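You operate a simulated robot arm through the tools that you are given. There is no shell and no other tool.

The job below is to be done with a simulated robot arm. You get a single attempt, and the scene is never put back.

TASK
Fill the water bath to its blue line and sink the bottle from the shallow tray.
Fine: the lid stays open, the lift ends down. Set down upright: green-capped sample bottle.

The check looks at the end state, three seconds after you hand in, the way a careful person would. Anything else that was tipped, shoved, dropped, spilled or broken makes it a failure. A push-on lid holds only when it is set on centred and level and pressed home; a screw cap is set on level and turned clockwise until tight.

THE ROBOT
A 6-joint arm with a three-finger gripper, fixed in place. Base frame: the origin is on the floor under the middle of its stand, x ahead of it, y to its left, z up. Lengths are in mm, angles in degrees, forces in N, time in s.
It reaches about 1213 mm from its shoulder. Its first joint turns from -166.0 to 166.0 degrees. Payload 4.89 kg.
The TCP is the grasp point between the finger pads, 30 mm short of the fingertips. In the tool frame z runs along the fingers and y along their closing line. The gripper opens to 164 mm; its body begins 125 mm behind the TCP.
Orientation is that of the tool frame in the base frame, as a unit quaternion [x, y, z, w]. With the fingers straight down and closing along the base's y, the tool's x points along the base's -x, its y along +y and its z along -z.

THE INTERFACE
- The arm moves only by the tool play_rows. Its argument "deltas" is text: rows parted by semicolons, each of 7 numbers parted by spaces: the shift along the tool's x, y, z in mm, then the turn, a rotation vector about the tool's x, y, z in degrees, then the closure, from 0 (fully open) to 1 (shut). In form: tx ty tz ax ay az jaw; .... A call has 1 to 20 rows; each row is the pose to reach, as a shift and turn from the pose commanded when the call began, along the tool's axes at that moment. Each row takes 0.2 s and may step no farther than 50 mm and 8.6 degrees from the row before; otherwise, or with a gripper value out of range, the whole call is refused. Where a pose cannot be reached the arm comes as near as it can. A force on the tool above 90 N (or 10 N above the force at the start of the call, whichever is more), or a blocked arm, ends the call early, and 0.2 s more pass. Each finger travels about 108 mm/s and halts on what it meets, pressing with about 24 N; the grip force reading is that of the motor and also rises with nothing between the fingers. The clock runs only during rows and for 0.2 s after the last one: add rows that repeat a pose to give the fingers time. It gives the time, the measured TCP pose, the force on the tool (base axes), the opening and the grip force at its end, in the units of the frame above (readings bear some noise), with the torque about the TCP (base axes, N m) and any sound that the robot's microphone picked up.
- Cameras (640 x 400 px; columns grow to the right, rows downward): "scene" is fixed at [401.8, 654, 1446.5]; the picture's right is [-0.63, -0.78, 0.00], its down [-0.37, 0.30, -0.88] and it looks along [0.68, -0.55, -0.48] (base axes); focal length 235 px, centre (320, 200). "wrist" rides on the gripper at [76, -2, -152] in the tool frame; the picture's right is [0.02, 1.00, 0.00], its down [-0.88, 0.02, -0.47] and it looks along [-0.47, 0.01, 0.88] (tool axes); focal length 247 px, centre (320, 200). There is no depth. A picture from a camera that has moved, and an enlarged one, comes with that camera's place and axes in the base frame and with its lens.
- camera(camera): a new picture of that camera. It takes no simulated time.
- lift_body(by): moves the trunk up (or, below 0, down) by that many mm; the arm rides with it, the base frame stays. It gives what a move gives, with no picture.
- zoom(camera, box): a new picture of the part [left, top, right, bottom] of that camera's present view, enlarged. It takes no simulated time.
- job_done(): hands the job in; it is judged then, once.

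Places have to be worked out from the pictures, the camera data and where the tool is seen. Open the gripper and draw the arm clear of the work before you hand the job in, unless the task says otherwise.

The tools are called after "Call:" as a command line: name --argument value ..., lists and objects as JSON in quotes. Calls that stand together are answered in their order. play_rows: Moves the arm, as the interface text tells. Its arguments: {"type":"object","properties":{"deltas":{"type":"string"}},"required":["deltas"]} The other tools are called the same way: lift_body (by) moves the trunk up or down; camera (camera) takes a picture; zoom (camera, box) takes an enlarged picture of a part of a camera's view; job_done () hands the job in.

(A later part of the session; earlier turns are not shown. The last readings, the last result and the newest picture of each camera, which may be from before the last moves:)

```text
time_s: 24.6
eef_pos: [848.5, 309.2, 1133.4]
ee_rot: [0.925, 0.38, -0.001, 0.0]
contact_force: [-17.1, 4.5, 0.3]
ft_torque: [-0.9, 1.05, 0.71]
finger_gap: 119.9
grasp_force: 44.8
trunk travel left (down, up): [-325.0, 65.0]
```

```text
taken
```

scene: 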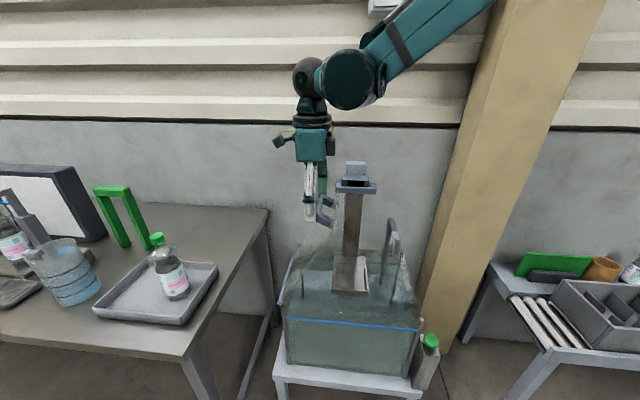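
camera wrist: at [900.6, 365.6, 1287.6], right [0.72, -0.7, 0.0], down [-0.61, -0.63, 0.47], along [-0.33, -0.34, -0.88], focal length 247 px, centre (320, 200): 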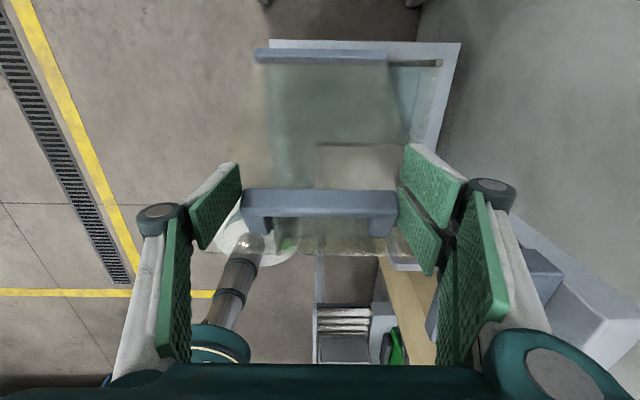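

The lid stands at about 65° and the platform is now uncovered in the scene view. I carry on to about 86° and check.

Call:
play_rows --deltas "14.8 0 -4.9 0 0 0 0.4; 29.9 0 -9.2 0 0 0 0.4; 45.2 0 -12.6 0 0 0 0.4; 60.6 0 -15.1 0 0 0 0.4; 76.2 0 -16.9 0 0 0 0.4; 91.8 0 -17.9 0 0 0 0.4; 107.4 0 -18 0 0 0 0.4"

Call:
camera --camera "wrist"

Call:
zoom --camera "scene" --box '[220, 130, 420, 330]'

```text
time_s: 26.2
eef_pos: [924.7, 386.0, 1152.9]
ee_rot: [0.925, 0.379, 0.001, -0.001]
contact_force: [-19.7, 14.7, 5.5]
ft_torque: [-0.3, 0.77, 0.0]
finger_gap: 119.6
grasp_force: 44.6
trunk travel left (down, up): [-325.0, 65.0]
```

```text
taken
camera wrist: at [977.0, 441.9, 1306.1], right [0.72, -0.7, 0.0], down [-0.61, -0.63, 0.47], along [-0.33, -0.34, -0.88], focal length 247 px, centre (320, 200)
```

wrist: 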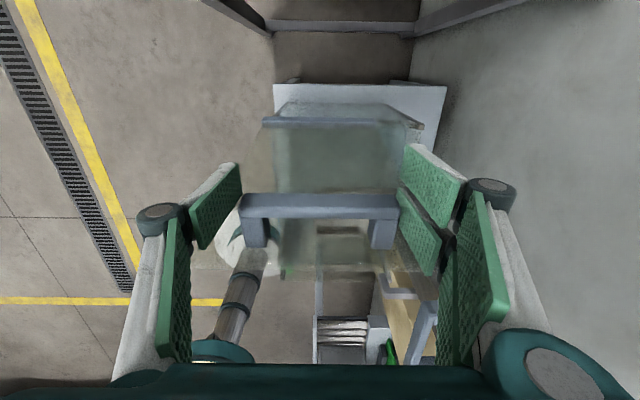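

```text
2.00 times, centred on (320, 230) of scene
camera zoom: at [401.8, 654.0, 1446.5], right [-0.63, -0.78, 0.0], down [-0.37, 0.3, -0.88], along [0.68, -0.55, -0.48], focal length 470 px, centre (320, 140)
```

zoom: 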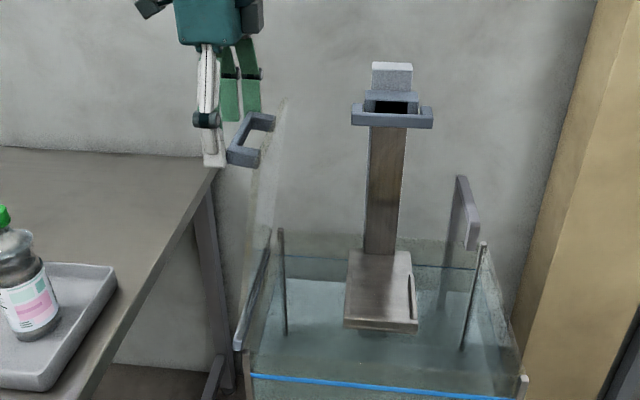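

The lid is almost vertical and the lift platform with its raised rim is fully visible. I push it past vertical in small steps, watching for a stop.

Call:
play_rows --deltas "8 -0.5 0.3 0 0 0 0.4; 15.7 -1 0.6 0 0 0 0.4; 23.5 -1 1.4 0 0 0 0.4; 31.3 -1 2.2 0 0 0 0.4; 39 -1 3.3 0 0 0 0.4; 46.8 -1 4.5 0 0 0 0.4"

Call:
camera --camera "wrist"

Call:
zoom --camera "scene" --box '[220, 130, 420, 330]'

```text
time_s: 27.6
eef_pos: [956.4, 418.7, 1148.5]
ee_rot: [0.925, 0.379, 0.002, -0.002]
contact_force: [-12.2, 10.1, 11.9]
ft_torque: [-0.66, 0.97, 0.23]
finger_gap: 119.7
grasp_force: 44.6
trunk travel left (down, up): [-325.0, 65.0]
```

```text
taken
camera wrist: at [1009.4, 474.4, 1301.3], right [0.72, -0.7, 0.0], down [-0.61, -0.63, 0.47], along [-0.33, -0.34, -0.88], focal length 247 px, centre (320, 200)
```

wrist: 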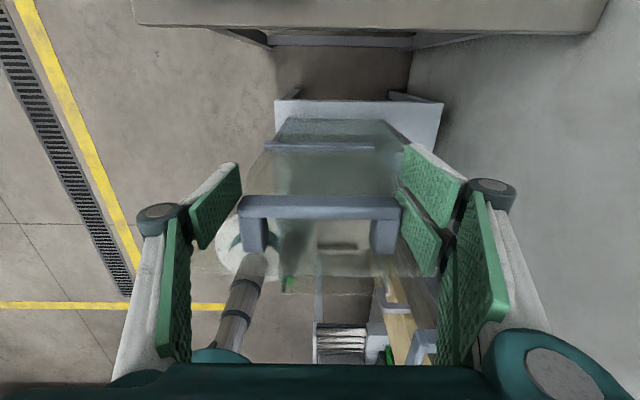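

```text
2.00 times, centred on (320, 230) of scene
camera zoom: at [401.8, 654.0, 1446.5], right [-0.63, -0.78, 0.0], down [-0.37, 0.3, -0.88], along [0.68, -0.55, -0.48], focal length 470 px, centre (320, 140)
```

zoom: 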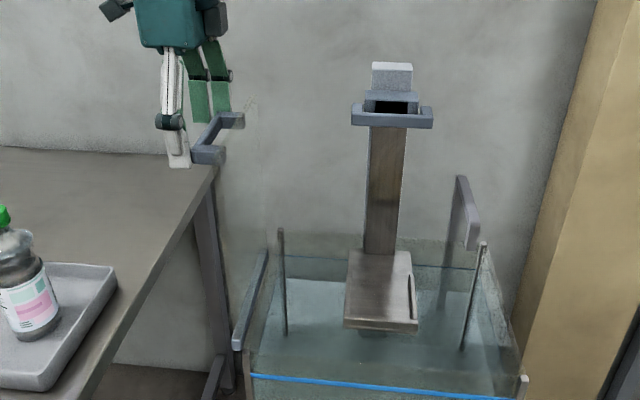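

The lid is about 95° now. I ease it a little further to find where it rests, checking force after each few degrees.

Call:
play_rows --deltas "5 0 1 0 0 0 0.4; 10.2 0 2 0 0 0 0.4; 15.3 0 3.1 0 0 0 0.4"

Call:
play_rows --deltas "5 0 1.3 0 0 0 0.4; 10.2 0 2.6 0 0 0 0.4; 15.2 0 4 0 0 0 0.4"

```text
time_s: 28.4
eef_pos: [967.4, 429.9, 1144.3]
ee_rot: [0.925, 0.38, 0.0, 0.0]
contact_force: [-15.8, 12.6, 4.8]
ft_torque: [-0.69, 1.1, 0.02]
finger_gap: 120.2
grasp_force: 44.6
trunk travel left (down, up): [-325.0, 65.0]
```

```text
time_s: 29.2
eef_pos: [978.3, 439.6, 1140.3]
ee_rot: [0.925, 0.379, 0.001, 0.001]
contact_force: [-14.9, 12.9, 10.1]
ft_torque: [-0.43, 1.08, -0.18]
finger_gap: 119.5
grasp_force: 45.3
trunk travel left (down, up): [-325.0, 65.0]
```

No stop yet at about 101° and forces stay low. I go on to about 107°.

Call:
play_rows --deltas "5 0 1.5 0 0 0 0.4; 10 0 3.1 0 0 0 0.4; 14.9 0 4.7 0 0 0 0.4; 22.3 0 7.3 0 0 0 0.4; 29.6 0 10.1 0 0 0 0.4"

Call:
camera --camera "wrist"

Call:
zoom --camera "scene" --box '[200, 130, 400, 330]'

```text
time_s: 30.4
eef_pos: [1006.0, 456.2, 1128.3]
ee_rot: [0.926, 0.377, 0.001, 0.0]
contact_force: [12.2, -10.2, -5.1]
ft_torque: [0.34, 0.12, 0.45]
finger_gap: 102.5
grasp_force: 5.2
trunk travel left (down, up): [-325.0, 65.0]
```

```text
taken
camera wrist: at [1058.2, 510.8, 1282.2], right [0.71, -0.7, 0.0], down [-0.62, -0.63, 0.47], along [-0.33, -0.34, -0.88], focal length 247 px, centre (320, 200)
```

wrist: 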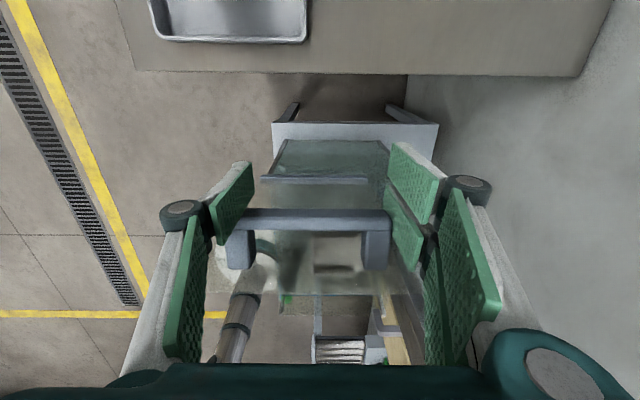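

```text
2.00 times, centred on (300, 230) of scene
camera zoom: at [401.8, 654.0, 1446.5], right [-0.63, -0.78, 0.0], down [-0.37, 0.3, -0.88], along [0.68, -0.55, -0.48], focal length 470 px, centre (360, 140)
```

zoom: 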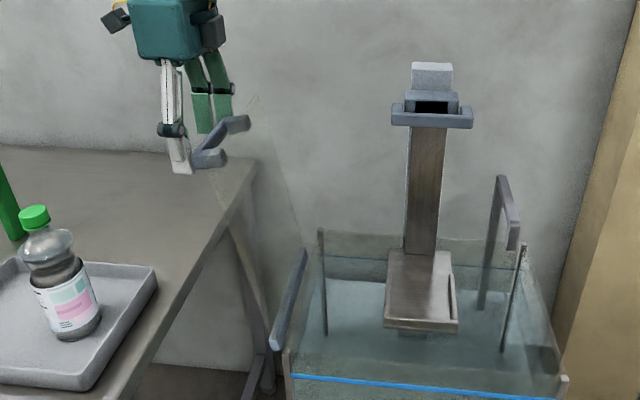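

The lid reached its stop (about 105°) and the handle slipped from one pad; it stays standing past vertical. I open the fingers and withdraw straight up.

Call:
play_rows --deltas "0 0 0 0 0 0 0.25; 0 0 0 0 0 0 0.1; 0 0 0 0 0 0 0.05; 0 0 -10 0 0 0 0.05; 0 0 -40 0 0 0 0; 0 0 -80 0 0 0 0; 0 0 -120 0 0 0 0"

Call:
camera --camera "wrist"

Call:
camera --camera "scene"

```text
time_s: 32.0
eef_pos: [999.6, 461.7, 1250.8]
ee_rot: [0.925, 0.38, 0.0, -0.001]
contact_force: [0.1, 0.4, 0.0]
ft_torque: [0.02, -0.02, 0.03]
finger_gap: 164.1
grasp_force: 0.1
trunk travel left (down, up): [-325.0, 65.0]
```

```text
taken
camera wrist: at [1053.3, 516.7, 1404.2], right [0.72, -0.7, 0.0], down [-0.61, -0.63, 0.47], along [-0.33, -0.34, -0.88], focal length 247 px, centre (320, 200)
```

wrist: 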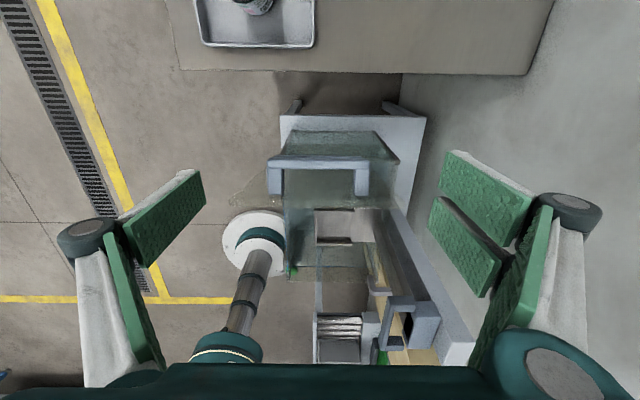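

```text
taken
```

scene: 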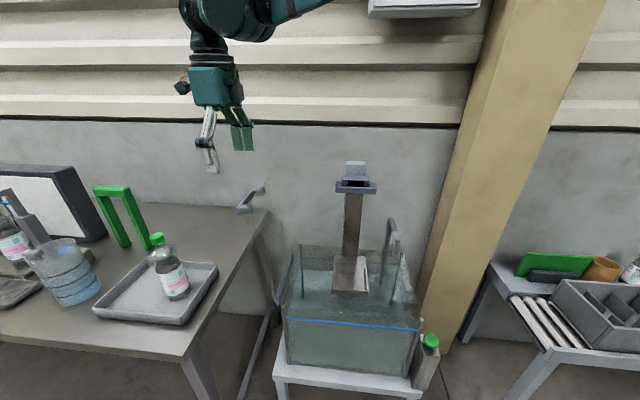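

The lid stays open on its own. Now I swing over toward the shallow tray, clear of the lid, and pitch the tool so it points toward the bottle with the camera on top.

Call:
play_rows --deltas "2 -36 3 0 0 4.93 0; 4 -72 6 0 0 9.87 0; 6 -108 10 0 0 14.8 0; 8 -144 13 0 0 19.7 0; 10 -180 16 0 0 24.7 0; 11.5 -215 20 0 0 29.6 0"

Call:
play_rows --deltas "0 0 18 0 7.86 0 0; 0 0 36 0 15.7 0 0; 0 0 54 0 23.6 0 0; 0 0 72 0 31.4 0 0; 0 0 90 0 39.3 0 0; 0 0 110 0 47.1 0 0; 0 0 130 0 55 0 0"

Call:
camera --camera "wrist"

Call:
camera --camera "scene"

```text
time_s: 33.4
eef_pos: [939.6, 480.6, 1233.7]
ee_rot: [0.956, 0.292, -0.001, -0.044]
contact_force: [-1.1, -0.6, 1.3]
ft_torque: [0.14, -0.12, -0.02]
finger_gap: 164.0
grasp_force: 0.0
out of reach, approached as far as the arm can: row 2, 3, 4, 5, 6
trunk travel left (down, up): [-325.0, 65.0]
```

```text
time_s: 34.4
eef_pos: [943.2, 476.3, 1176.3]
ee_rot: [0.926, 0.272, 0.239, -0.11]
contact_force: [-14.7, -36.2, 43.3]
ft_torque: [-3.55, -0.8, -1.9]
finger_gap: 164.6
grasp_force: 0.1
trunk travel left (down, up): [-325.0, 65.0]
stopped in row 4: the force on the tool passed its limit at 125 N (the readings are from after the stop); the commanded pose is now the measured one
```

```text
taken
camera wrist: at [939.1, 461.1, 1346.3], right [0.57, -0.82, -0.06], down [-0.82, -0.57, -0.04], along [-0.01, 0.07, -1.0], focal length 247 px, centre (320, 200)
```

wrist: 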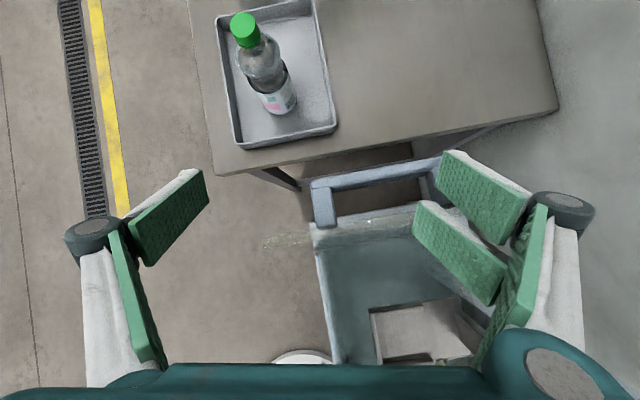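

```text
taken
```

scene: 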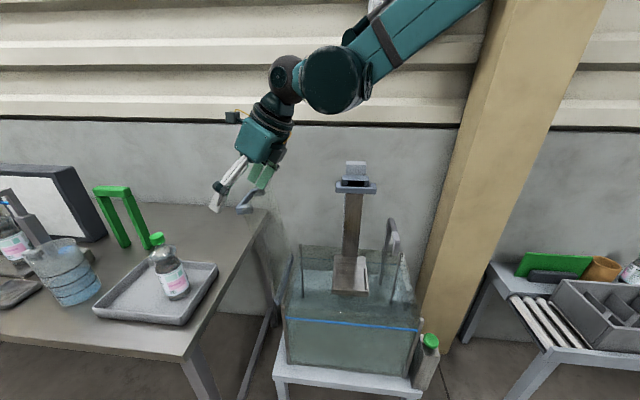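

The arm ran into a reach limit on that path and the rear fingers then met the lid's handle. I back straight up off it at once and look at the lid.

Call:
play_rows --deltas "10 -1.5 -17 0 0 0 0; 25 -4 -43 0 0 0 0; 40 -6 -69 0 0 0 0; 50 -7.4 -86 0 0 0 0"

Call:
camera --camera "wrist"

Call:
zoom --camera "scene" --box '[180, 100, 420, 340]'

```text
time_s: 35.4
eef_pos: [943.4, 482.0, 1270.5]
ee_rot: [0.926, 0.271, 0.238, -0.11]
contact_force: [-0.7, -0.4, 1.0]
ft_torque: [-0.02, -0.02, 0.0]
finger_gap: 163.9
grasp_force: 0.1
trunk travel left (down, up): [-325.0, 65.0]
```

```text
taken
camera wrist: at [940.3, 468.1, 1441.9], right [0.57, -0.82, -0.06], down [-0.82, -0.57, -0.03], along [-0.01, 0.07, -1.0], focal length 247 px, centre (320, 200)
```

wrist: 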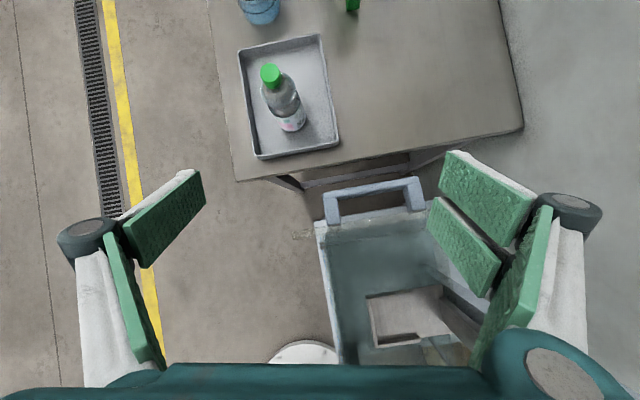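

```text
1.67 times, centred on (300, 220) of scene
camera zoom: at [401.8, 654.0, 1446.5], right [-0.63, -0.78, 0.0], down [-0.37, 0.3, -0.88], along [0.68, -0.55, -0.48], focal length 392 px, centre (353, 167)
```

zoom: 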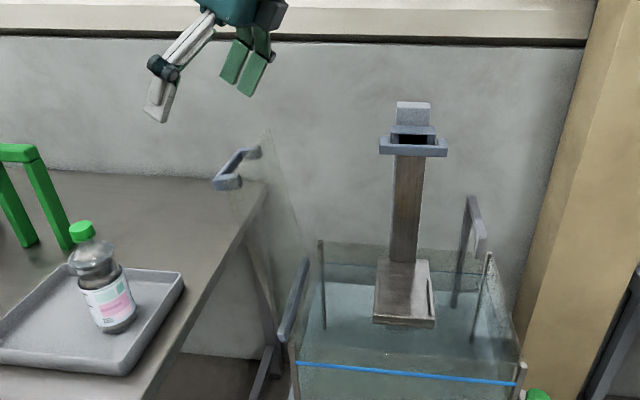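

The lid is undisturbed. The tool's turn about its own axis seems near a joint limit in that direction, so I level the tool, then turn it back the other way so it can point outward with the camera on the lower side.

Call:
play_rows --deltas "0 0 0 0 -7.55 0 0; 0 0 0 0 -15.1 0 0; 0 0 0 0 -22.65 0 0; 0 0 0 0 -30.2 0 0"

Call:
play_rows --deltas "0 0 0 -4.23 0 0 0"

```text
time_s: 36.4
eef_pos: [943.1, 481.9, 1270.5]
ee_rot: [0.955, 0.293, -0.014, -0.036]
contact_force: [-1.4, 0.1, 0.5]
ft_torque: [0.04, -0.12, -0.01]
finger_gap: 163.8
grasp_force: 0.1
trunk travel left (down, up): [-325.0, 65.0]
```

```text
time_s: 36.8
eef_pos: [948.5, 475.3, 1270.7]
ee_rot: [0.954, 0.299, -0.002, -0.002]
contact_force: [0.7, 0.3, 0.2]
ft_torque: [0.08, 0.02, -0.02]
finger_gap: 163.9
grasp_force: 0.1
out of reach, approached as far as the arm can: row 1
trunk travel left (down, up): [-325.0, 65.0]
```

The tool is level again. I now turn it back 160° about its axis while drawing away from the lid toward the front.

Call:
play_rows --deltas "-3.6 -7.3 1 0 0 -8 0; -7.3 -14.6 2 0 0 -16 0; -11 -21.9 3 0 0 -24 0; -14.6 -29.2 4 0 0 -32 0; -18.3 -36.4 5 0 0 -40 0; -22 -43.7 6 0 0 -48 0; -25.6 -51 7 0 0 -56 0; -29.2 -58.3 8 0 0 -64 0; -32.9 -65.6 9 0 0 -72 0; -36.5 -72.9 10 0 0 -80 0; -40 -80 11 0 0 -88 0; -44 -87.4 12 0 0 -96 0; -47.5 -94.7 13 0 0 -104 0; -51 -102 14 0 0 -112 0; -55 -109 15 0 0 -120 0; -58.4 -116.6 16 0 0 -128 0; -62 -124 17 0 0 -136 0; -65.7 -131 18 0 0 -144 0; -69.4 -138.4 19 0 0 -152 0; -73 -145.7 20 0 0 -160 0"

Call:
camera --camera "wrist"

```text
time_s: 41.0
eef_pos: [806.9, 554.5, 1250.8]
ee_rot: [-0.122, 0.993, 0.0, -0.002]
contact_force: [-0.6, 0.3, -0.5]
ft_torque: [0.02, 0.03, 0.0]
finger_gap: 163.9
grasp_force: 0.1
trunk travel left (down, up): [-325.0, 65.0]
```

```text
taken
camera wrist: at [732.4, 535.4, 1404.6], right [-0.26, 0.96, 0.0], down [0.85, 0.23, 0.47], along [0.45, 0.12, -0.88], focal length 247 px, centre (320, 200)
```

wrist: 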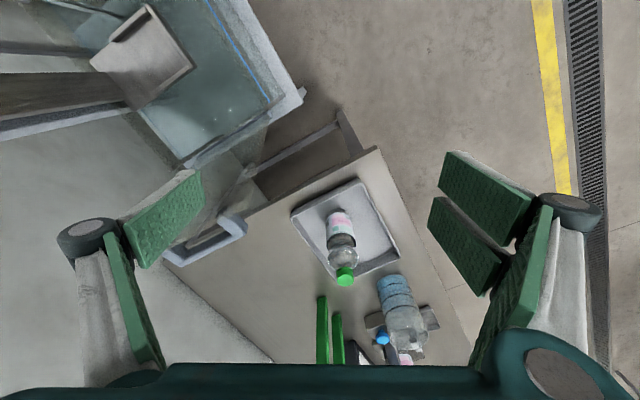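

The tray, bottle and jug are in clear view. I enlarge the tray to measure the bottle and its neighbours.

Call:
zoom --camera "wrist" --box '[270, 160, 450, 300]'

Call:
zoom --camera "wrist" --box '[290, 260, 470, 370]'

Call:
zoom --camera "scene" --box '[80, 200, 230, 340]'

```text
2.86 times, centred on (360, 230) of wrist
camera zoom: at [732.4, 535.4, 1404.6], right [-0.26, 0.96, 0.0], down [0.85, 0.23, 0.47], along [0.45, 0.12, -0.88], focal length 706 px, centre (206, 114)
```

zoom: 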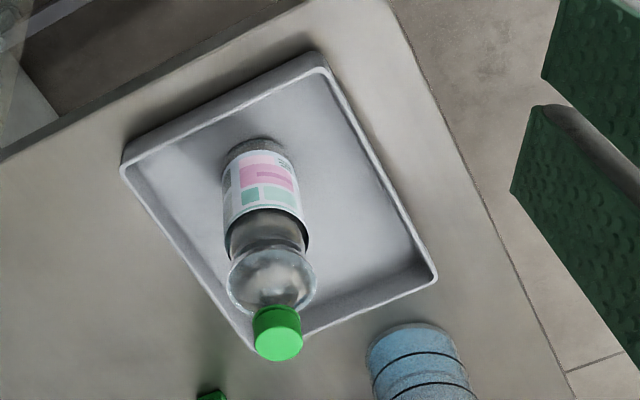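

```text
3.56 times, centred on (380, 315) of wrist
camera zoom: at [732.4, 535.4, 1404.6], right [-0.26, 0.96, 0.0], down [0.85, 0.23, 0.47], along [0.45, 0.12, -0.88], focal length 878 px, centre (107, -209)
```

zoom: 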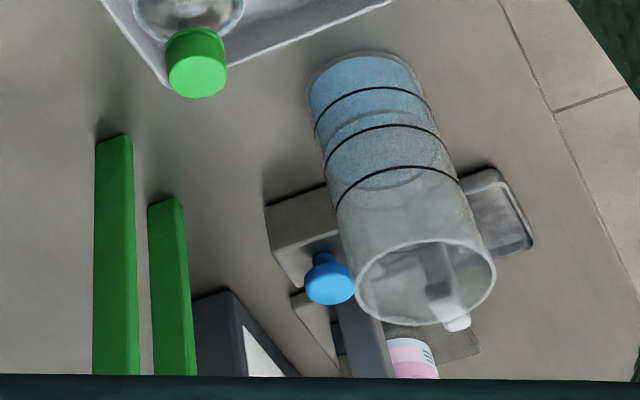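

```text
2.86 times, centred on (155, 270) of scene
camera zoom: at [401.8, 654.0, 1446.5], right [-0.63, -0.78, 0.0], down [-0.37, 0.3, -0.88], along [0.68, -0.55, -0.48], focal length 672 px, centre (791, 0)
```

zoom: 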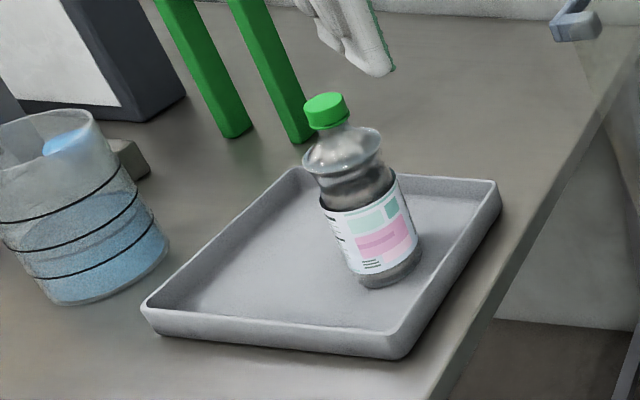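

The bottle stands at about (1058, 676), base z≈860, cap top z≈1062, about 68 mm in diameter. I turn the tool to point nearly along +x and narrow the fingers to about 110 mm to stay clear of the open lid.

Call:
play_rows --deltas "0 15 0 0 0 4.5 0.15; 0 30 0 0 0 9 0.33; 0 30 0 0 0 9 0.33"

```text
time_s: 41.8
eef_pos: [797.9, 584.8, 1251.4]
ee_rot: [-0.042, 0.999, 0.001, -0.002]
contact_force: [-0.5, 0.9, 0.1]
ft_torque: [-0.07, 0.01, 0.0]
finger_gap: 109.9
grasp_force: 0.2
trunk travel left (down, up): [-325.0, 65.0]
```

Ready with the fingers at 110 mm. I pitch the tool forward and come to a pre-grasp point 170 mm short of the bottle.

Call:
play_rows --deltas "-18.2 9.9 29.8 0 -7.86 0 0.33; -36.5 19.7 59.7 0 -15.7 0 0.33; -54.7 29.6 89.5 0 -23.6 0 0.33; -73 39.4 119.3 0 -31.4 0 0.33; -91.2 49.3 149.1 0 -39.3 0 0.33; -109.5 59 179 0 -47.1 0 0.33; -127.7 69 208.8 0 -55 0 0.33"

Call:
camera --camera "wrist"

Call:
camera --camera "scene"

```text
time_s: 43.4
eef_pos: [917.7, 664.7, 1041.1]
ee_rot: [-0.037, 0.887, 0.019, 0.46]
contact_force: [-1.1, -0.4, -0.1]
ft_torque: [0.11, 0.02, 0.1]
finger_gap: 109.9
grasp_force: 0.1
trunk travel left (down, up): [-325.0, 65.0]
```

```text
taken
camera wrist: at [750.6, 648.6, 1067.4], right [-0.1, 0.99, -0.02], down [0.12, 0.03, 0.99], along [0.99, 0.1, -0.12], focal length 247 px, centre (320, 200)
```

wrist: 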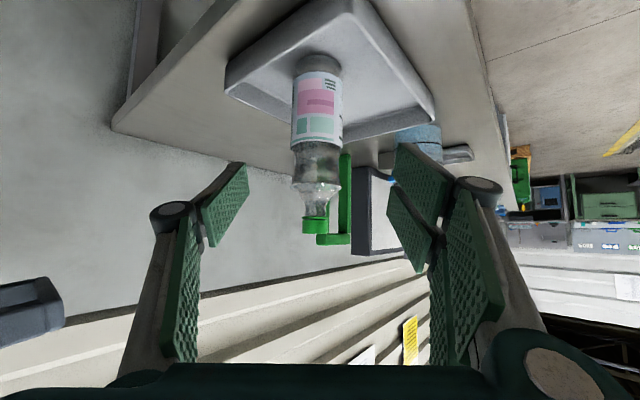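

```text
taken
```

scene: 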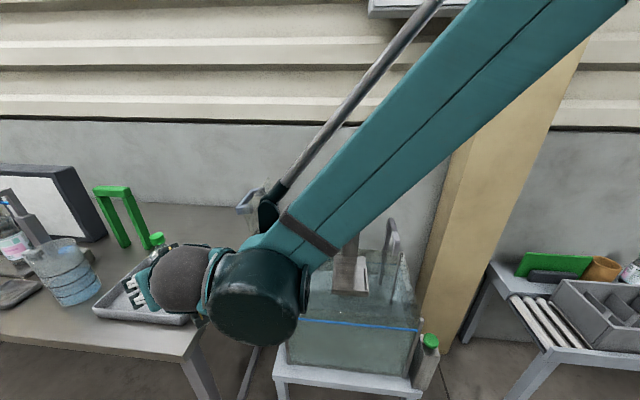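

The bottle is straight ahead. I zoom to measure its exact lateral position and body height range.

Call:
zoom --camera "wrist" --box '[220, 30, 440, 250]'

```text
1.82 times, centred on (330, 140) of wrist
camera zoom: at [750.6, 648.6, 1067.4], right [-0.1, 0.99, -0.02], down [0.12, 0.03, 0.99], along [0.99, 0.1, -0.12], focal length 449 px, centre (302, 309)
```

zoom: 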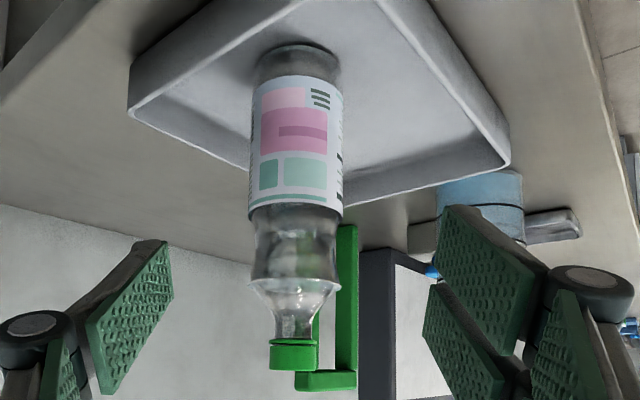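

The bottle axis is about 5 mm to the −y side and its label body (z 880–970, Ø69) is ideal to grip. I advance along the tool axis, centred on it.

Call:
play_rows --deltas "0.5 -2.5 30 0 0 0 0.33; 1 -4.6 60 0 0 0 0.33; 1.7 -4.6 90 0 0 0 0.33; 2.3 -4.6 120 0 0 0 0.33"

Call:
camera --camera "wrist"

```text
time_s: 44.4
eef_pos: [1016.5, 666.8, 970.5]
ee_rot: [-0.038, 0.887, 0.019, 0.46]
contact_force: [-1.0, -0.6, -1.1]
ft_torque: [-0.01, 0.01, 0.0]
finger_gap: 109.7
grasp_force: 0.0
trunk travel left (down, up): [-325.0, 65.0]
```

```text
taken
camera wrist: at [848.4, 652.1, 997.5], right [-0.1, 0.99, -0.02], down [0.12, 0.03, 0.99], along [0.99, 0.1, -0.12], focal length 247 px, centre (320, 200)
```

wrist: 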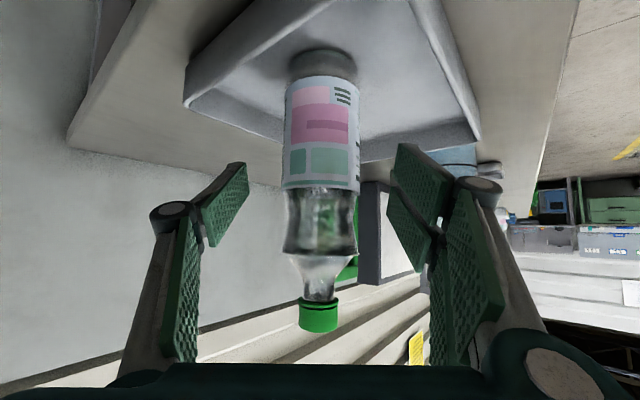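

The bottle is centred between the pads. I advance the last 52 mm so the pads straddle the label, then close.

Call:
play_rows --deltas "0.5 0 18 0 0 0 0.33; 0.7 0 36 0 0 0 0.33; 1 0 52 0 0 0 0.33; 1 0 52 0 0 0 0.33"

Call:
camera --camera "wrist"

```text
time_s: 45.4
eef_pos: [1057.7, 671.6, 939.4]
ee_rot: [-0.038, 0.887, 0.02, 0.46]
contact_force: [0.4, -0.9, -1.4]
ft_torque: [-0.02, 0.01, -0.04]
finger_gap: 109.9
grasp_force: 0.1
trunk travel left (down, up): [-325.0, 65.0]
```

```text
taken
camera wrist: at [890.1, 656.1, 965.4], right [-0.1, 0.99, -0.02], down [0.12, 0.03, 0.99], along [0.99, 0.1, -0.12], focal length 247 px, centre (320, 200)
```

wrist: 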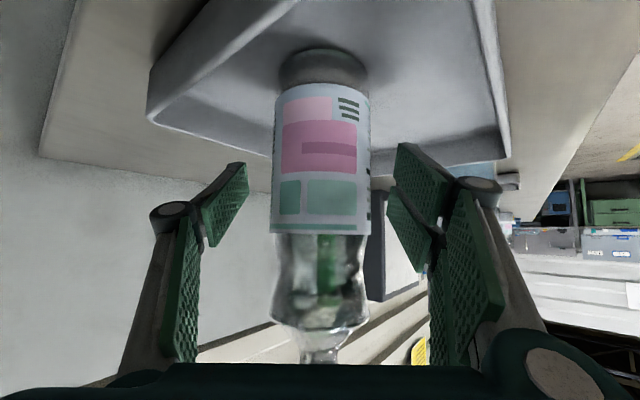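

The pads straddle the label at the right depth (apparent width matches about 172 mm). I close on the bottle.

Call:
play_rows --deltas "0 0 0 0 0 0 0.42; 0 0 0 0 0 0 0.5; 0 0 0 0 0 0 0.6; 0 0 0 0 0 0 0.7; 0 0 0 0 0 0 0.7"

Call:
camera --camera "wrist"

```text
time_s: 46.6
eef_pos: [1058.8, 671.9, 938.7]
ee_rot: [-0.039, 0.887, 0.02, 0.459]
contact_force: [-0.9, 0.8, 1.3]
ft_torque: [0.23, 0.13, 0.0]
finger_gap: 63.1
grasp_force: 24.3
trunk travel left (down, up): [-325.0, 65.0]
```

```text
taken
camera wrist: at [889.5, 656.1, 966.1], right [-0.1, 0.99, -0.02], down [0.12, 0.03, 0.99], along [0.99, 0.1, -0.12], focal length 247 px, centre (320, 200)
```

wrist: 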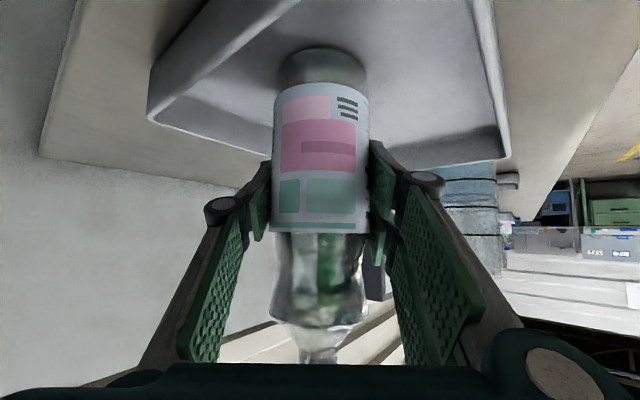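

Firm grip: gap 63 mm, 24 N. I lift straight up 40 mm and check the load and that the bottle hangs steady.

Call:
play_rows --deltas "-4.1 0 -2.9 0 0 0 0.7; -8.2 0 -5.8 0 0 0 0.7; -16.3 0 -11.5 0 0 0 0.7; -24.5 0 -17.3 0 0 0 0.7; -32.7 0 -23.1 0 0 0 0.7"

Call:
camera --camera "wrist"

```text
time_s: 47.8
eef_pos: [1057.6, 670.4, 979.3]
ee_rot: [-0.038, 0.887, 0.019, 0.46]
contact_force: [-0.4, -0.1, -4.8]
ft_torque: [-0.01, 0.01, 0.01]
finger_gap: 63.1
grasp_force: 24.1
trunk travel left (down, up): [-325.0, 65.0]
```

```text
taken
camera wrist: at [888.8, 656.1, 1006.0], right [-0.1, 0.99, -0.02], down [0.12, 0.03, 0.99], along [0.99, 0.1, -0.12], focal length 247 px, centre (320, 200)
```

wrist: 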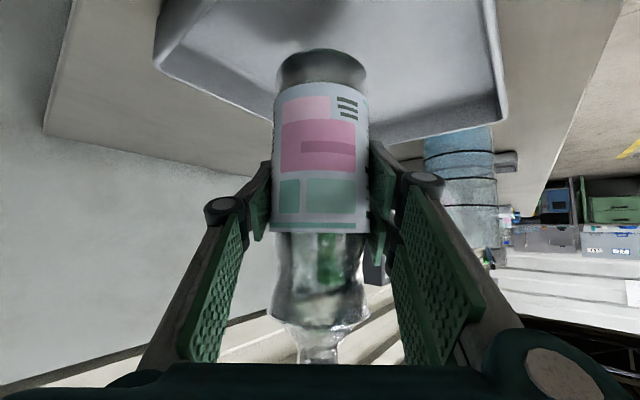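

The bottle hangs securely (about 0.5 kg) and did not slip. I raise it to clear the tray rim, then draw it straight back away from the table and well clear of the open lid.

Call:
play_rows --deltas "-13.5 0 -9.5 0 0 0 0.7; -27 0 -19 0 0 0 0.7; -40.5 0 -28.5 0 0 0 0.7; -54 0 -38 0 0 0 0.7; -35.3 0.1 -64.4 0 0 0 0.7; -16.7 0.3 -90.8 0 0 0 0.7; 2 0.4 -117.1 0 0 0 0.7; 20.7 0.6 -143.5 0 0 0 0.7; 39.3 0.7 -169.9 0 0 0 0.7; 58 0.8 -196.3 0 0 0 0.7; 76.7 1 -222.7 0 0 0 0.7; 95.3 1.1 -249.1 0 0 0 0.7"

Call:
camera --camera "wrist"

Call:
camera --camera "scene"

```text
time_s: 50.4
eef_pos: [801.5, 649.9, 1046.0]
ee_rot: [-0.038, 0.887, 0.02, 0.459]
contact_force: [1.8, -0.1, -5.9]
ft_torque: [0.02, -0.01, 0.02]
finger_gap: 63.3
grasp_force: 23.8
trunk travel left (down, up): [-325.0, 65.0]
```

```text
taken
camera wrist: at [632.6, 634.6, 1071.2], right [-0.1, 1.0, -0.02], down [0.12, 0.03, 0.99], along [0.99, 0.09, -0.12], focal length 247 px, centre (320, 200)
```

wrist: 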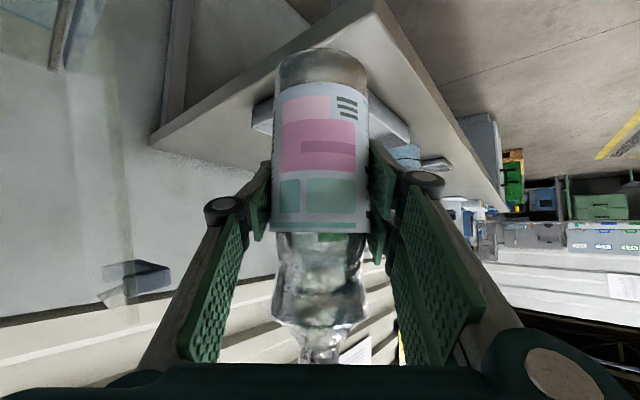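

```text
taken
```

scene: 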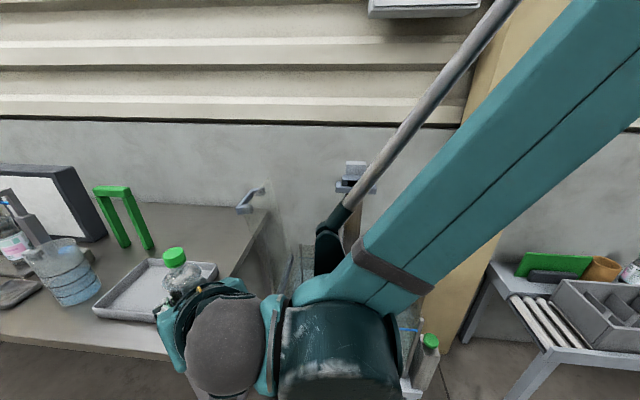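

The bottle is clear of the table. I now swing it around the front of the bath, turning the tool to face the bath squarely while keeping the bottle upright.

Call:
play_rows --deltas "14.3 -24.3 -20.3 5.11 0 3.6 0.7; 28.6 -48.6 -40.5 10.22 0 7.2 0.7; 42.9 -72.8 -60.8 15.33 0 10.8 0.7; 57.2 -97.1 -81 20.44 0 14.4 0.7; 71.5 -121.4 -101.3 25.55 0 18 0.7; 85.8 -145.7 -121.5 30.66 0 21.6 0.7; 100.1 -170 -141.8 35.77 0 25.2 0.7; 114.4 -194.2 -162 40.88 0 28.8 0.7"

Call:
camera --camera "wrist"

Call:
camera --camera "scene"

```text
time_s: 52.2
eef_pos: [618.8, 440.3, 1045.7]
ee_rot: [0.341, 0.82, -0.178, 0.425]
contact_force: [0.5, -0.5, -4.5]
ft_torque: [-0.07, -0.03, -0.05]
finger_gap: 63.2
grasp_force: 24.0
trunk travel left (down, up): [-325.0, 65.0]
```

```text
taken
camera wrist: at [498.5, 559.2, 1072.1], right [0.7, 0.71, -0.02], down [0.1, -0.07, 0.99], along [0.71, -0.7, -0.12], focal length 247 px, centre (320, 200)
```

wrist: 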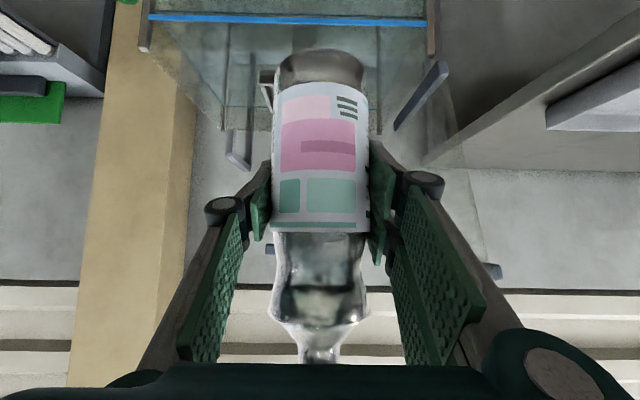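

```text
taken
```

scene: 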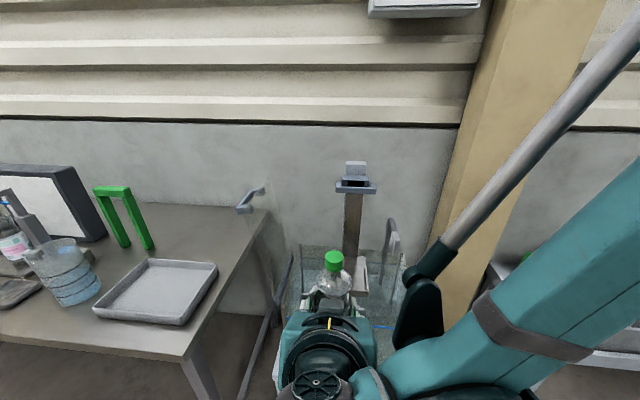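

The bottle is upright in front of the bath, tool square to it. I estimate the platform's floor near z≈795 with centre e1≈210, and move the bottle over it at a safe height (base about 50 mm above the rim).

Call:
play_rows --deltas "-11.5 -4.5 30.4 0 0 0 0.7; -23 -9.1 60.7 0 0 0 0.7; -34.5 -13.7 91.1 0 0 0 0.7; -46 -18.2 121.5 0 0 0 0.7; -57.5 -22.8 151.9 0 0 0 0.7; -69 -27.3 182.2 0 0 0 0.7; -80.5 -31.9 212.6 0 0 0 0.7; -92 -36.4 243 0 0 0 0.7; -103.5 -41 273.3 0 0 0 0.7"

Call:
camera --camera "wrist"

Call:
camera --camera "scene"

```text
time_s: 54.2
eef_pos: [789.1, 211.8, 973.2]
ee_rot: [0.34, 0.82, -0.178, 0.426]
contact_force: [-0.7, 0.9, -4.6]
ft_torque: [-0.05, -0.04, 0.03]
finger_gap: 63.1
grasp_force: 24.0
trunk travel left (down, up): [-325.0, 65.0]
```

```text
taken
camera wrist: at [668.8, 329.8, 999.0], right [0.7, 0.72, -0.02], down [0.1, -0.07, 0.99], along [0.71, -0.7, -0.12], focal length 247 px, centre (320, 200)
```

wrist: 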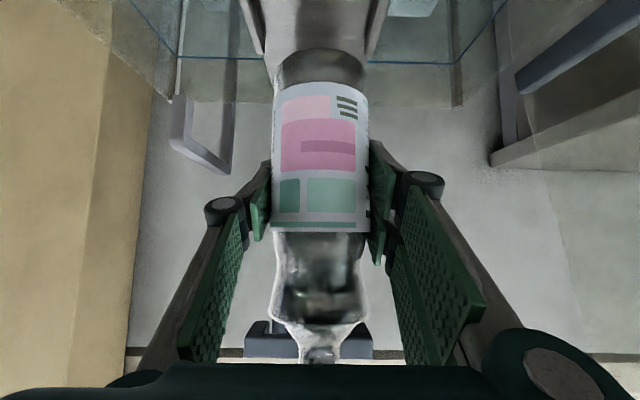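

```text
taken
```

scene: 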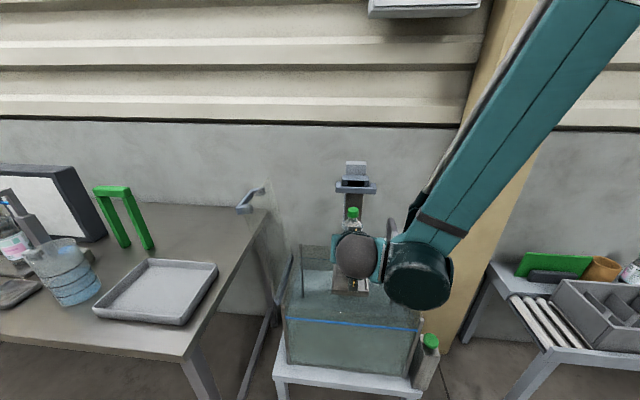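

The bottle is nearly centred between the platform's side lips. I zoom to check the platform and the lift handle ahead of the cap.

Call:
zoom --camera "wrist" --box '[200, 0, 440, 120]'

Call:
zoom --camera "wrist" --box '[220, 280, 400, 370]'

Call:
zoom --camera "scene" --box '[280, 150, 450, 330]'

```text
2.67 times, centred on (320, 60) of wrist
camera zoom: at [668.8, 329.8, 999.0], right [0.7, 0.72, -0.02], down [0.1, -0.07, 0.99], along [0.71, -0.7, -0.12], focal length 659 px, centre (320, 573)
```

zoom: 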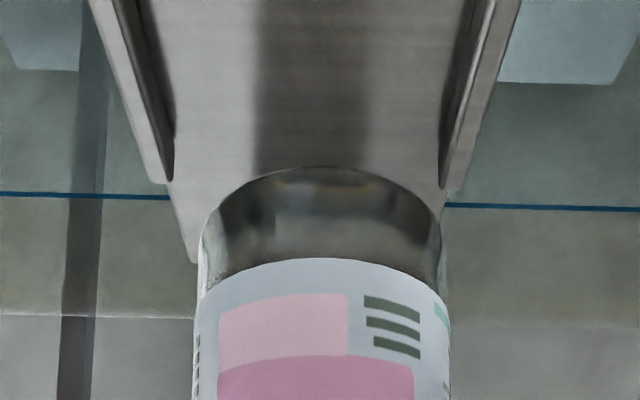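

```text
3.56 times, centred on (310, 325) of wrist
camera zoom: at [668.8, 329.8, 999.0], right [0.7, 0.72, -0.02], down [0.1, -0.07, 0.99], along [0.71, -0.7, -0.12], focal length 878 px, centre (356, -244)
```

zoom: 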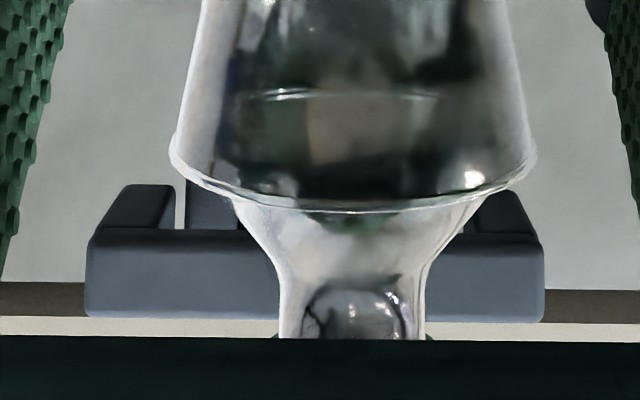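

```text
2.22 times, centred on (365, 240) of scene
camera zoom: at [401.8, 654.0, 1446.5], right [-0.63, -0.78, 0.0], down [-0.37, 0.3, -0.88], along [0.68, -0.55, -0.48], focal length 522 px, centre (220, 111)
```

zoom: 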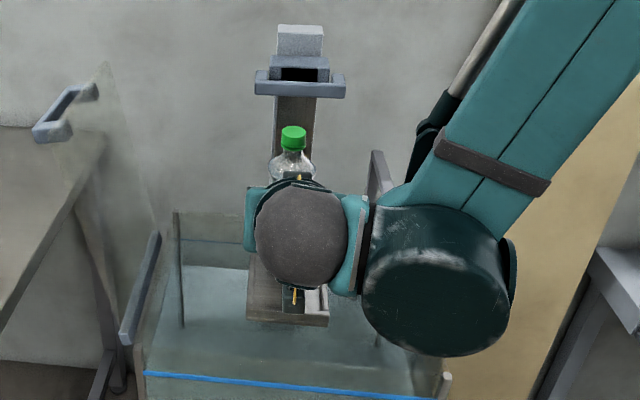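

The cap will clear the lift handle, and the platform centre reads e1≈207. I shift to e1 208, e2 165 and lower until the bottle's base should be about 35 mm above the platform.

Call:
play_rows --deltas "9.7 -2.7 20 0 0 0 0.7; 19.3 -5.3 40 0 0 0 0.7; 29 -8 59.7 0 0 0 0.7; 29 -8 59.7 0 0 0 0.7"

Call:
zoom --camera "scene" --box '[300, 160, 420, 310]'

Call:
camera --camera "wrist"

```text
time_s: 55.2
eef_pos: [812.1, 185.3, 918.4]
ee_rot: [0.341, 0.82, -0.178, 0.424]
contact_force: [0.8, -0.1, -5.9]
ft_torque: [-0.07, 0.0, -0.02]
finger_gap: 63.0
grasp_force: 23.7
out of reach, approached as far as the arm can: row 3, 4
trunk travel left (down, up): [-325.0, 65.0]
```

```text
2.67 times, centred on (360, 235) of scene
camera zoom: at [401.8, 654.0, 1446.5], right [-0.63, -0.78, 0.0], down [-0.37, 0.3, -0.88], along [0.68, -0.55, -0.48], focal length 627 px, centre (213, 107)
```

zoom: 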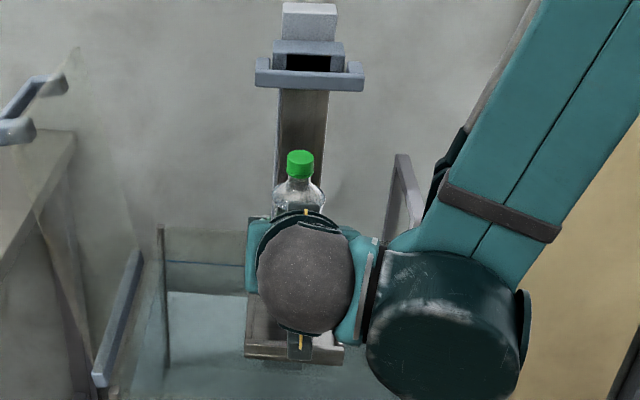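

```text
taken
camera wrist: at [691.6, 303.8, 944.9], right [0.7, 0.71, -0.02], down [0.1, -0.07, 0.99], along [0.71, -0.7, -0.12], focal length 247 px, centre (320, 200)
```

wrist: 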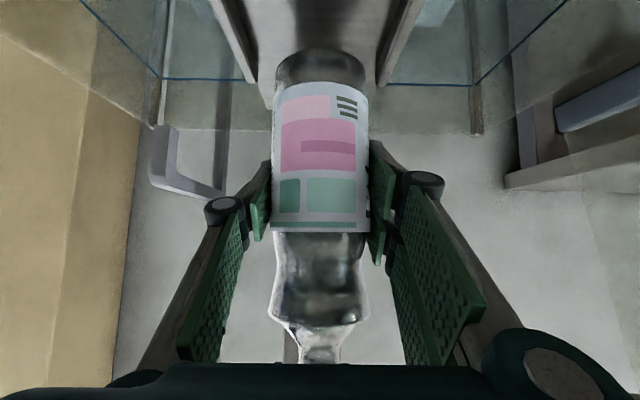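

The arm itself reports a reach limit this low, so I lower with the trunk instead, in small steps, watching the vertical force for contact.

Call:
lift_body --by -20

Call:
camera --camera "wrist"

```text
time_s: 55.8
eef_pos: [810.5, 184.7, 899.3]
ee_rot: [0.34, 0.821, -0.177, 0.424]
contact_force: [0.2, -0.3, -4.5]
ft_torque: [0.0, 0.02, -0.01]
finger_gap: 63.1
grasp_force: 24.4
trunk travel left (down, up): [-305.0, 85.0]
```

```text
taken
camera wrist: at [691.0, 303.9, 925.5], right [0.7, 0.71, -0.02], down [0.1, -0.07, 0.99], along [0.71, -0.7, -0.12], focal length 247 px, centre (320, 200)
```

wrist: 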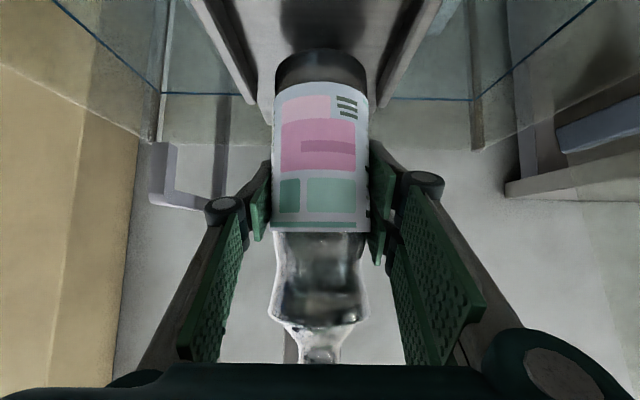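

Lowering by trunk works smoothly. I continue down in small steps.

Call:
lift_body --by -10

Call:
zoom --camera "wrist" --box '[200, 0, 440, 120]'

Call:
zoom --camera "scene" --box '[300, 160, 420, 310]'

```text
time_s: 56.4
eef_pos: [812.0, 184.3, 888.6]
ee_rot: [0.341, 0.82, -0.177, 0.424]
contact_force: [-0.1, 0.2, -5.0]
ft_torque: [-0.03, -0.02, 0.0]
finger_gap: 63.1
grasp_force: 23.7
trunk travel left (down, up): [-295.0, 95.0]
```

```text
2.67 times, centred on (320, 60) of wrist
camera zoom: at [691.1, 304.0, 915.3], right [0.7, 0.71, -0.02], down [0.1, -0.07, 0.99], along [0.71, -0.7, -0.12], focal length 659 px, centre (320, 573)
```

zoom: 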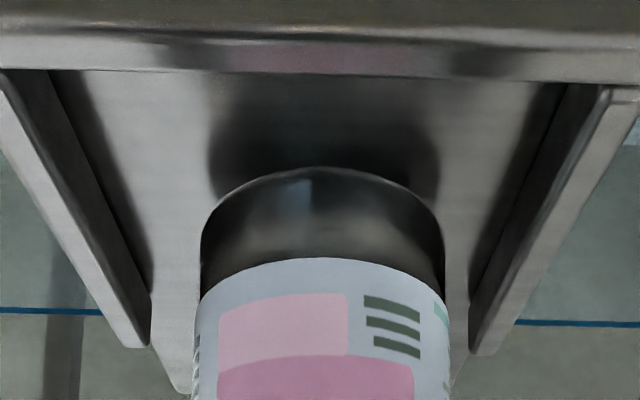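

```text
2.67 times, centred on (360, 235) of scene
camera zoom: at [401.8, 654.0, 1446.5], right [-0.63, -0.78, 0.0], down [-0.37, 0.3, -0.88], along [0.68, -0.55, -0.48], focal length 627 px, centre (213, 107)
```

zoom: 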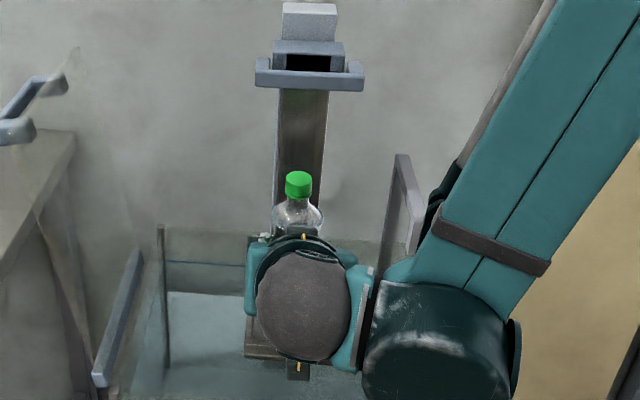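

I can see the platform tray's front and side lips with the bottle in the middle. I keep lowering in 5 mm steps.

Call:
lift_body --by -5

Call:
zoom --camera "wrist" --box '[200, 0, 440, 120]'

```text
time_s: 57.0
eef_pos: [812.0, 184.1, 883.4]
ee_rot: [0.341, 0.82, -0.177, 0.424]
contact_force: [0.0, -0.5, -5.0]
ft_torque: [0.01, -0.02, 0.0]
finger_gap: 63.2
grasp_force: 24.3
trunk travel left (down, up): [-290.0, 100.0]
```

```text
2.67 times, centred on (320, 60) of wrist
camera zoom: at [691.1, 304.0, 910.3], right [0.7, 0.71, -0.02], down [0.1, -0.07, 0.99], along [0.71, -0.7, -0.12], focal length 659 px, centre (320, 573)
```

zoom: 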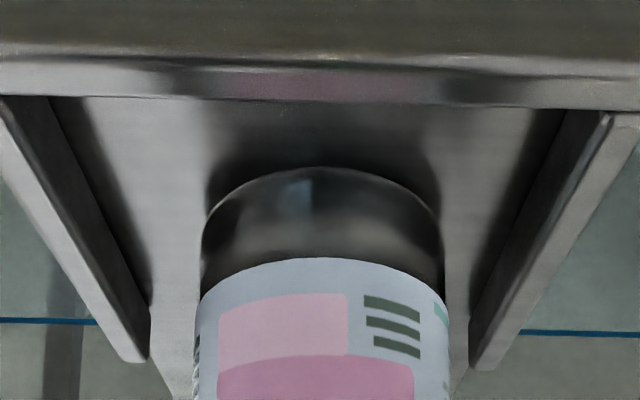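

From the change between pictures, the lip tops are near z≈817 and the bottle's base near 799, so contact with the floor is close. I go down 3 mm at a time.

Call:
lift_body --by -3

Call:
lift_body --by -3

```text
time_s: 57.5
eef_pos: [812.3, 186.0, 881.3]
ee_rot: [0.341, 0.82, -0.178, 0.423]
contact_force: [0.2, -0.8, -1.7]
ft_torque: [0.08, -0.14, -0.01]
finger_gap: 63.3
grasp_force: 23.6
trunk travel left (down, up): [-287.0, 103.0]
```

```text
time_s: 58.0
eef_pos: [811.3, 185.0, 877.5]
ee_rot: [0.341, 0.82, -0.177, 0.424]
contact_force: [0.5, -0.7, -2.9]
ft_torque: [-0.03, -0.13, -0.02]
finger_gap: 63.1
grasp_force: 24.0
trunk travel left (down, up): [-284.0, 106.0]
```

The vertical load dropped from 5 N to about 2–3 N, so the base seems to touch. I look to see whether the platform moved or the bottle is resting.

Call:
zoom --camera "wrist" --box '[200, 0, 440, 120]'

Call:
zoom --camera "scene" --box '[300, 160, 420, 310]'

```text
2.67 times, centred on (320, 60) of wrist
camera zoom: at [691.1, 303.9, 904.2], right [0.7, 0.71, -0.02], down [0.1, -0.07, 0.99], along [0.71, -0.7, -0.12], focal length 659 px, centre (320, 573)
```

zoom: 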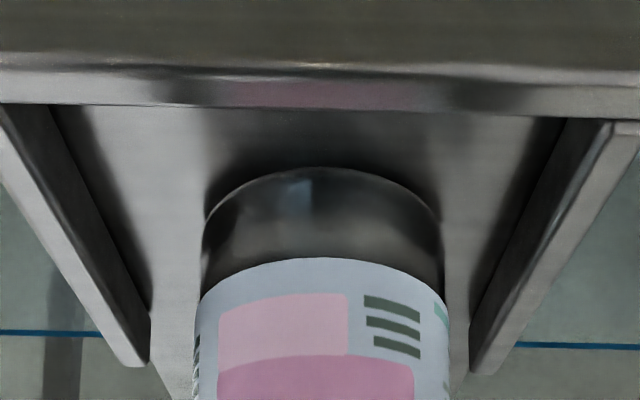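

```text
2.67 times, centred on (360, 235) of scene
camera zoom: at [401.8, 654.0, 1446.5], right [-0.63, -0.78, 0.0], down [-0.37, 0.3, -0.88], along [0.68, -0.55, -0.48], focal length 627 px, centre (213, 107)
```

zoom: 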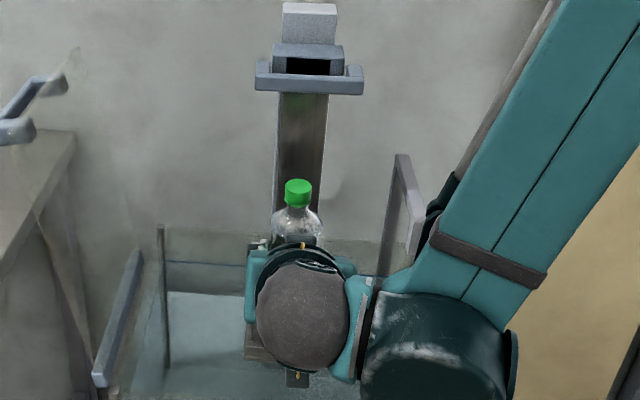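

The lift handle and lip moved down a few mm with the bottle, so the lift slides easily under load. I hold still a moment and read the forces before deciding how to release.

Call:
play_rows --deltas "0 0 0 0 0 0 0.7; 0 0 0 0 0 0 0.7; 0 0 0 0 0 0 0.7"

Call:
zoom --camera "scene" --box '[300, 160, 420, 310]'

```text
time_s: 58.8
eef_pos: [810.9, 185.1, 877.5]
ee_rot: [0.34, 0.821, -0.177, 0.424]
contact_force: [-0.8, 0.5, -2.6]
ft_torque: [0.05, -0.02, 0.02]
finger_gap: 63.0
grasp_force: 23.5
trunk travel left (down, up): [-284.0, 106.0]
```

```text
2.67 times, centred on (360, 235) of scene
camera zoom: at [401.8, 654.0, 1446.5], right [-0.63, -0.78, 0.0], down [-0.37, 0.3, -0.88], along [0.68, -0.55, -0.48], focal length 627 px, centre (213, 107)
```

zoom: 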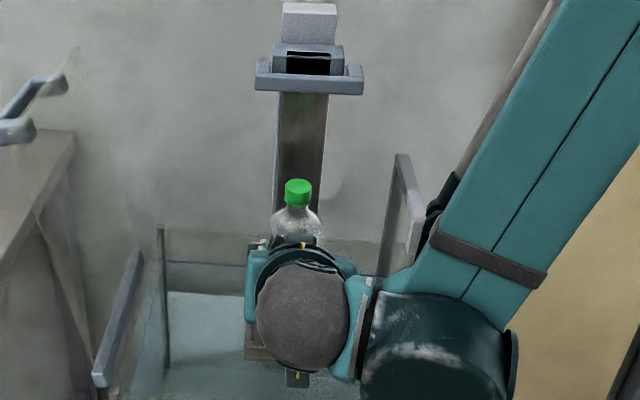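

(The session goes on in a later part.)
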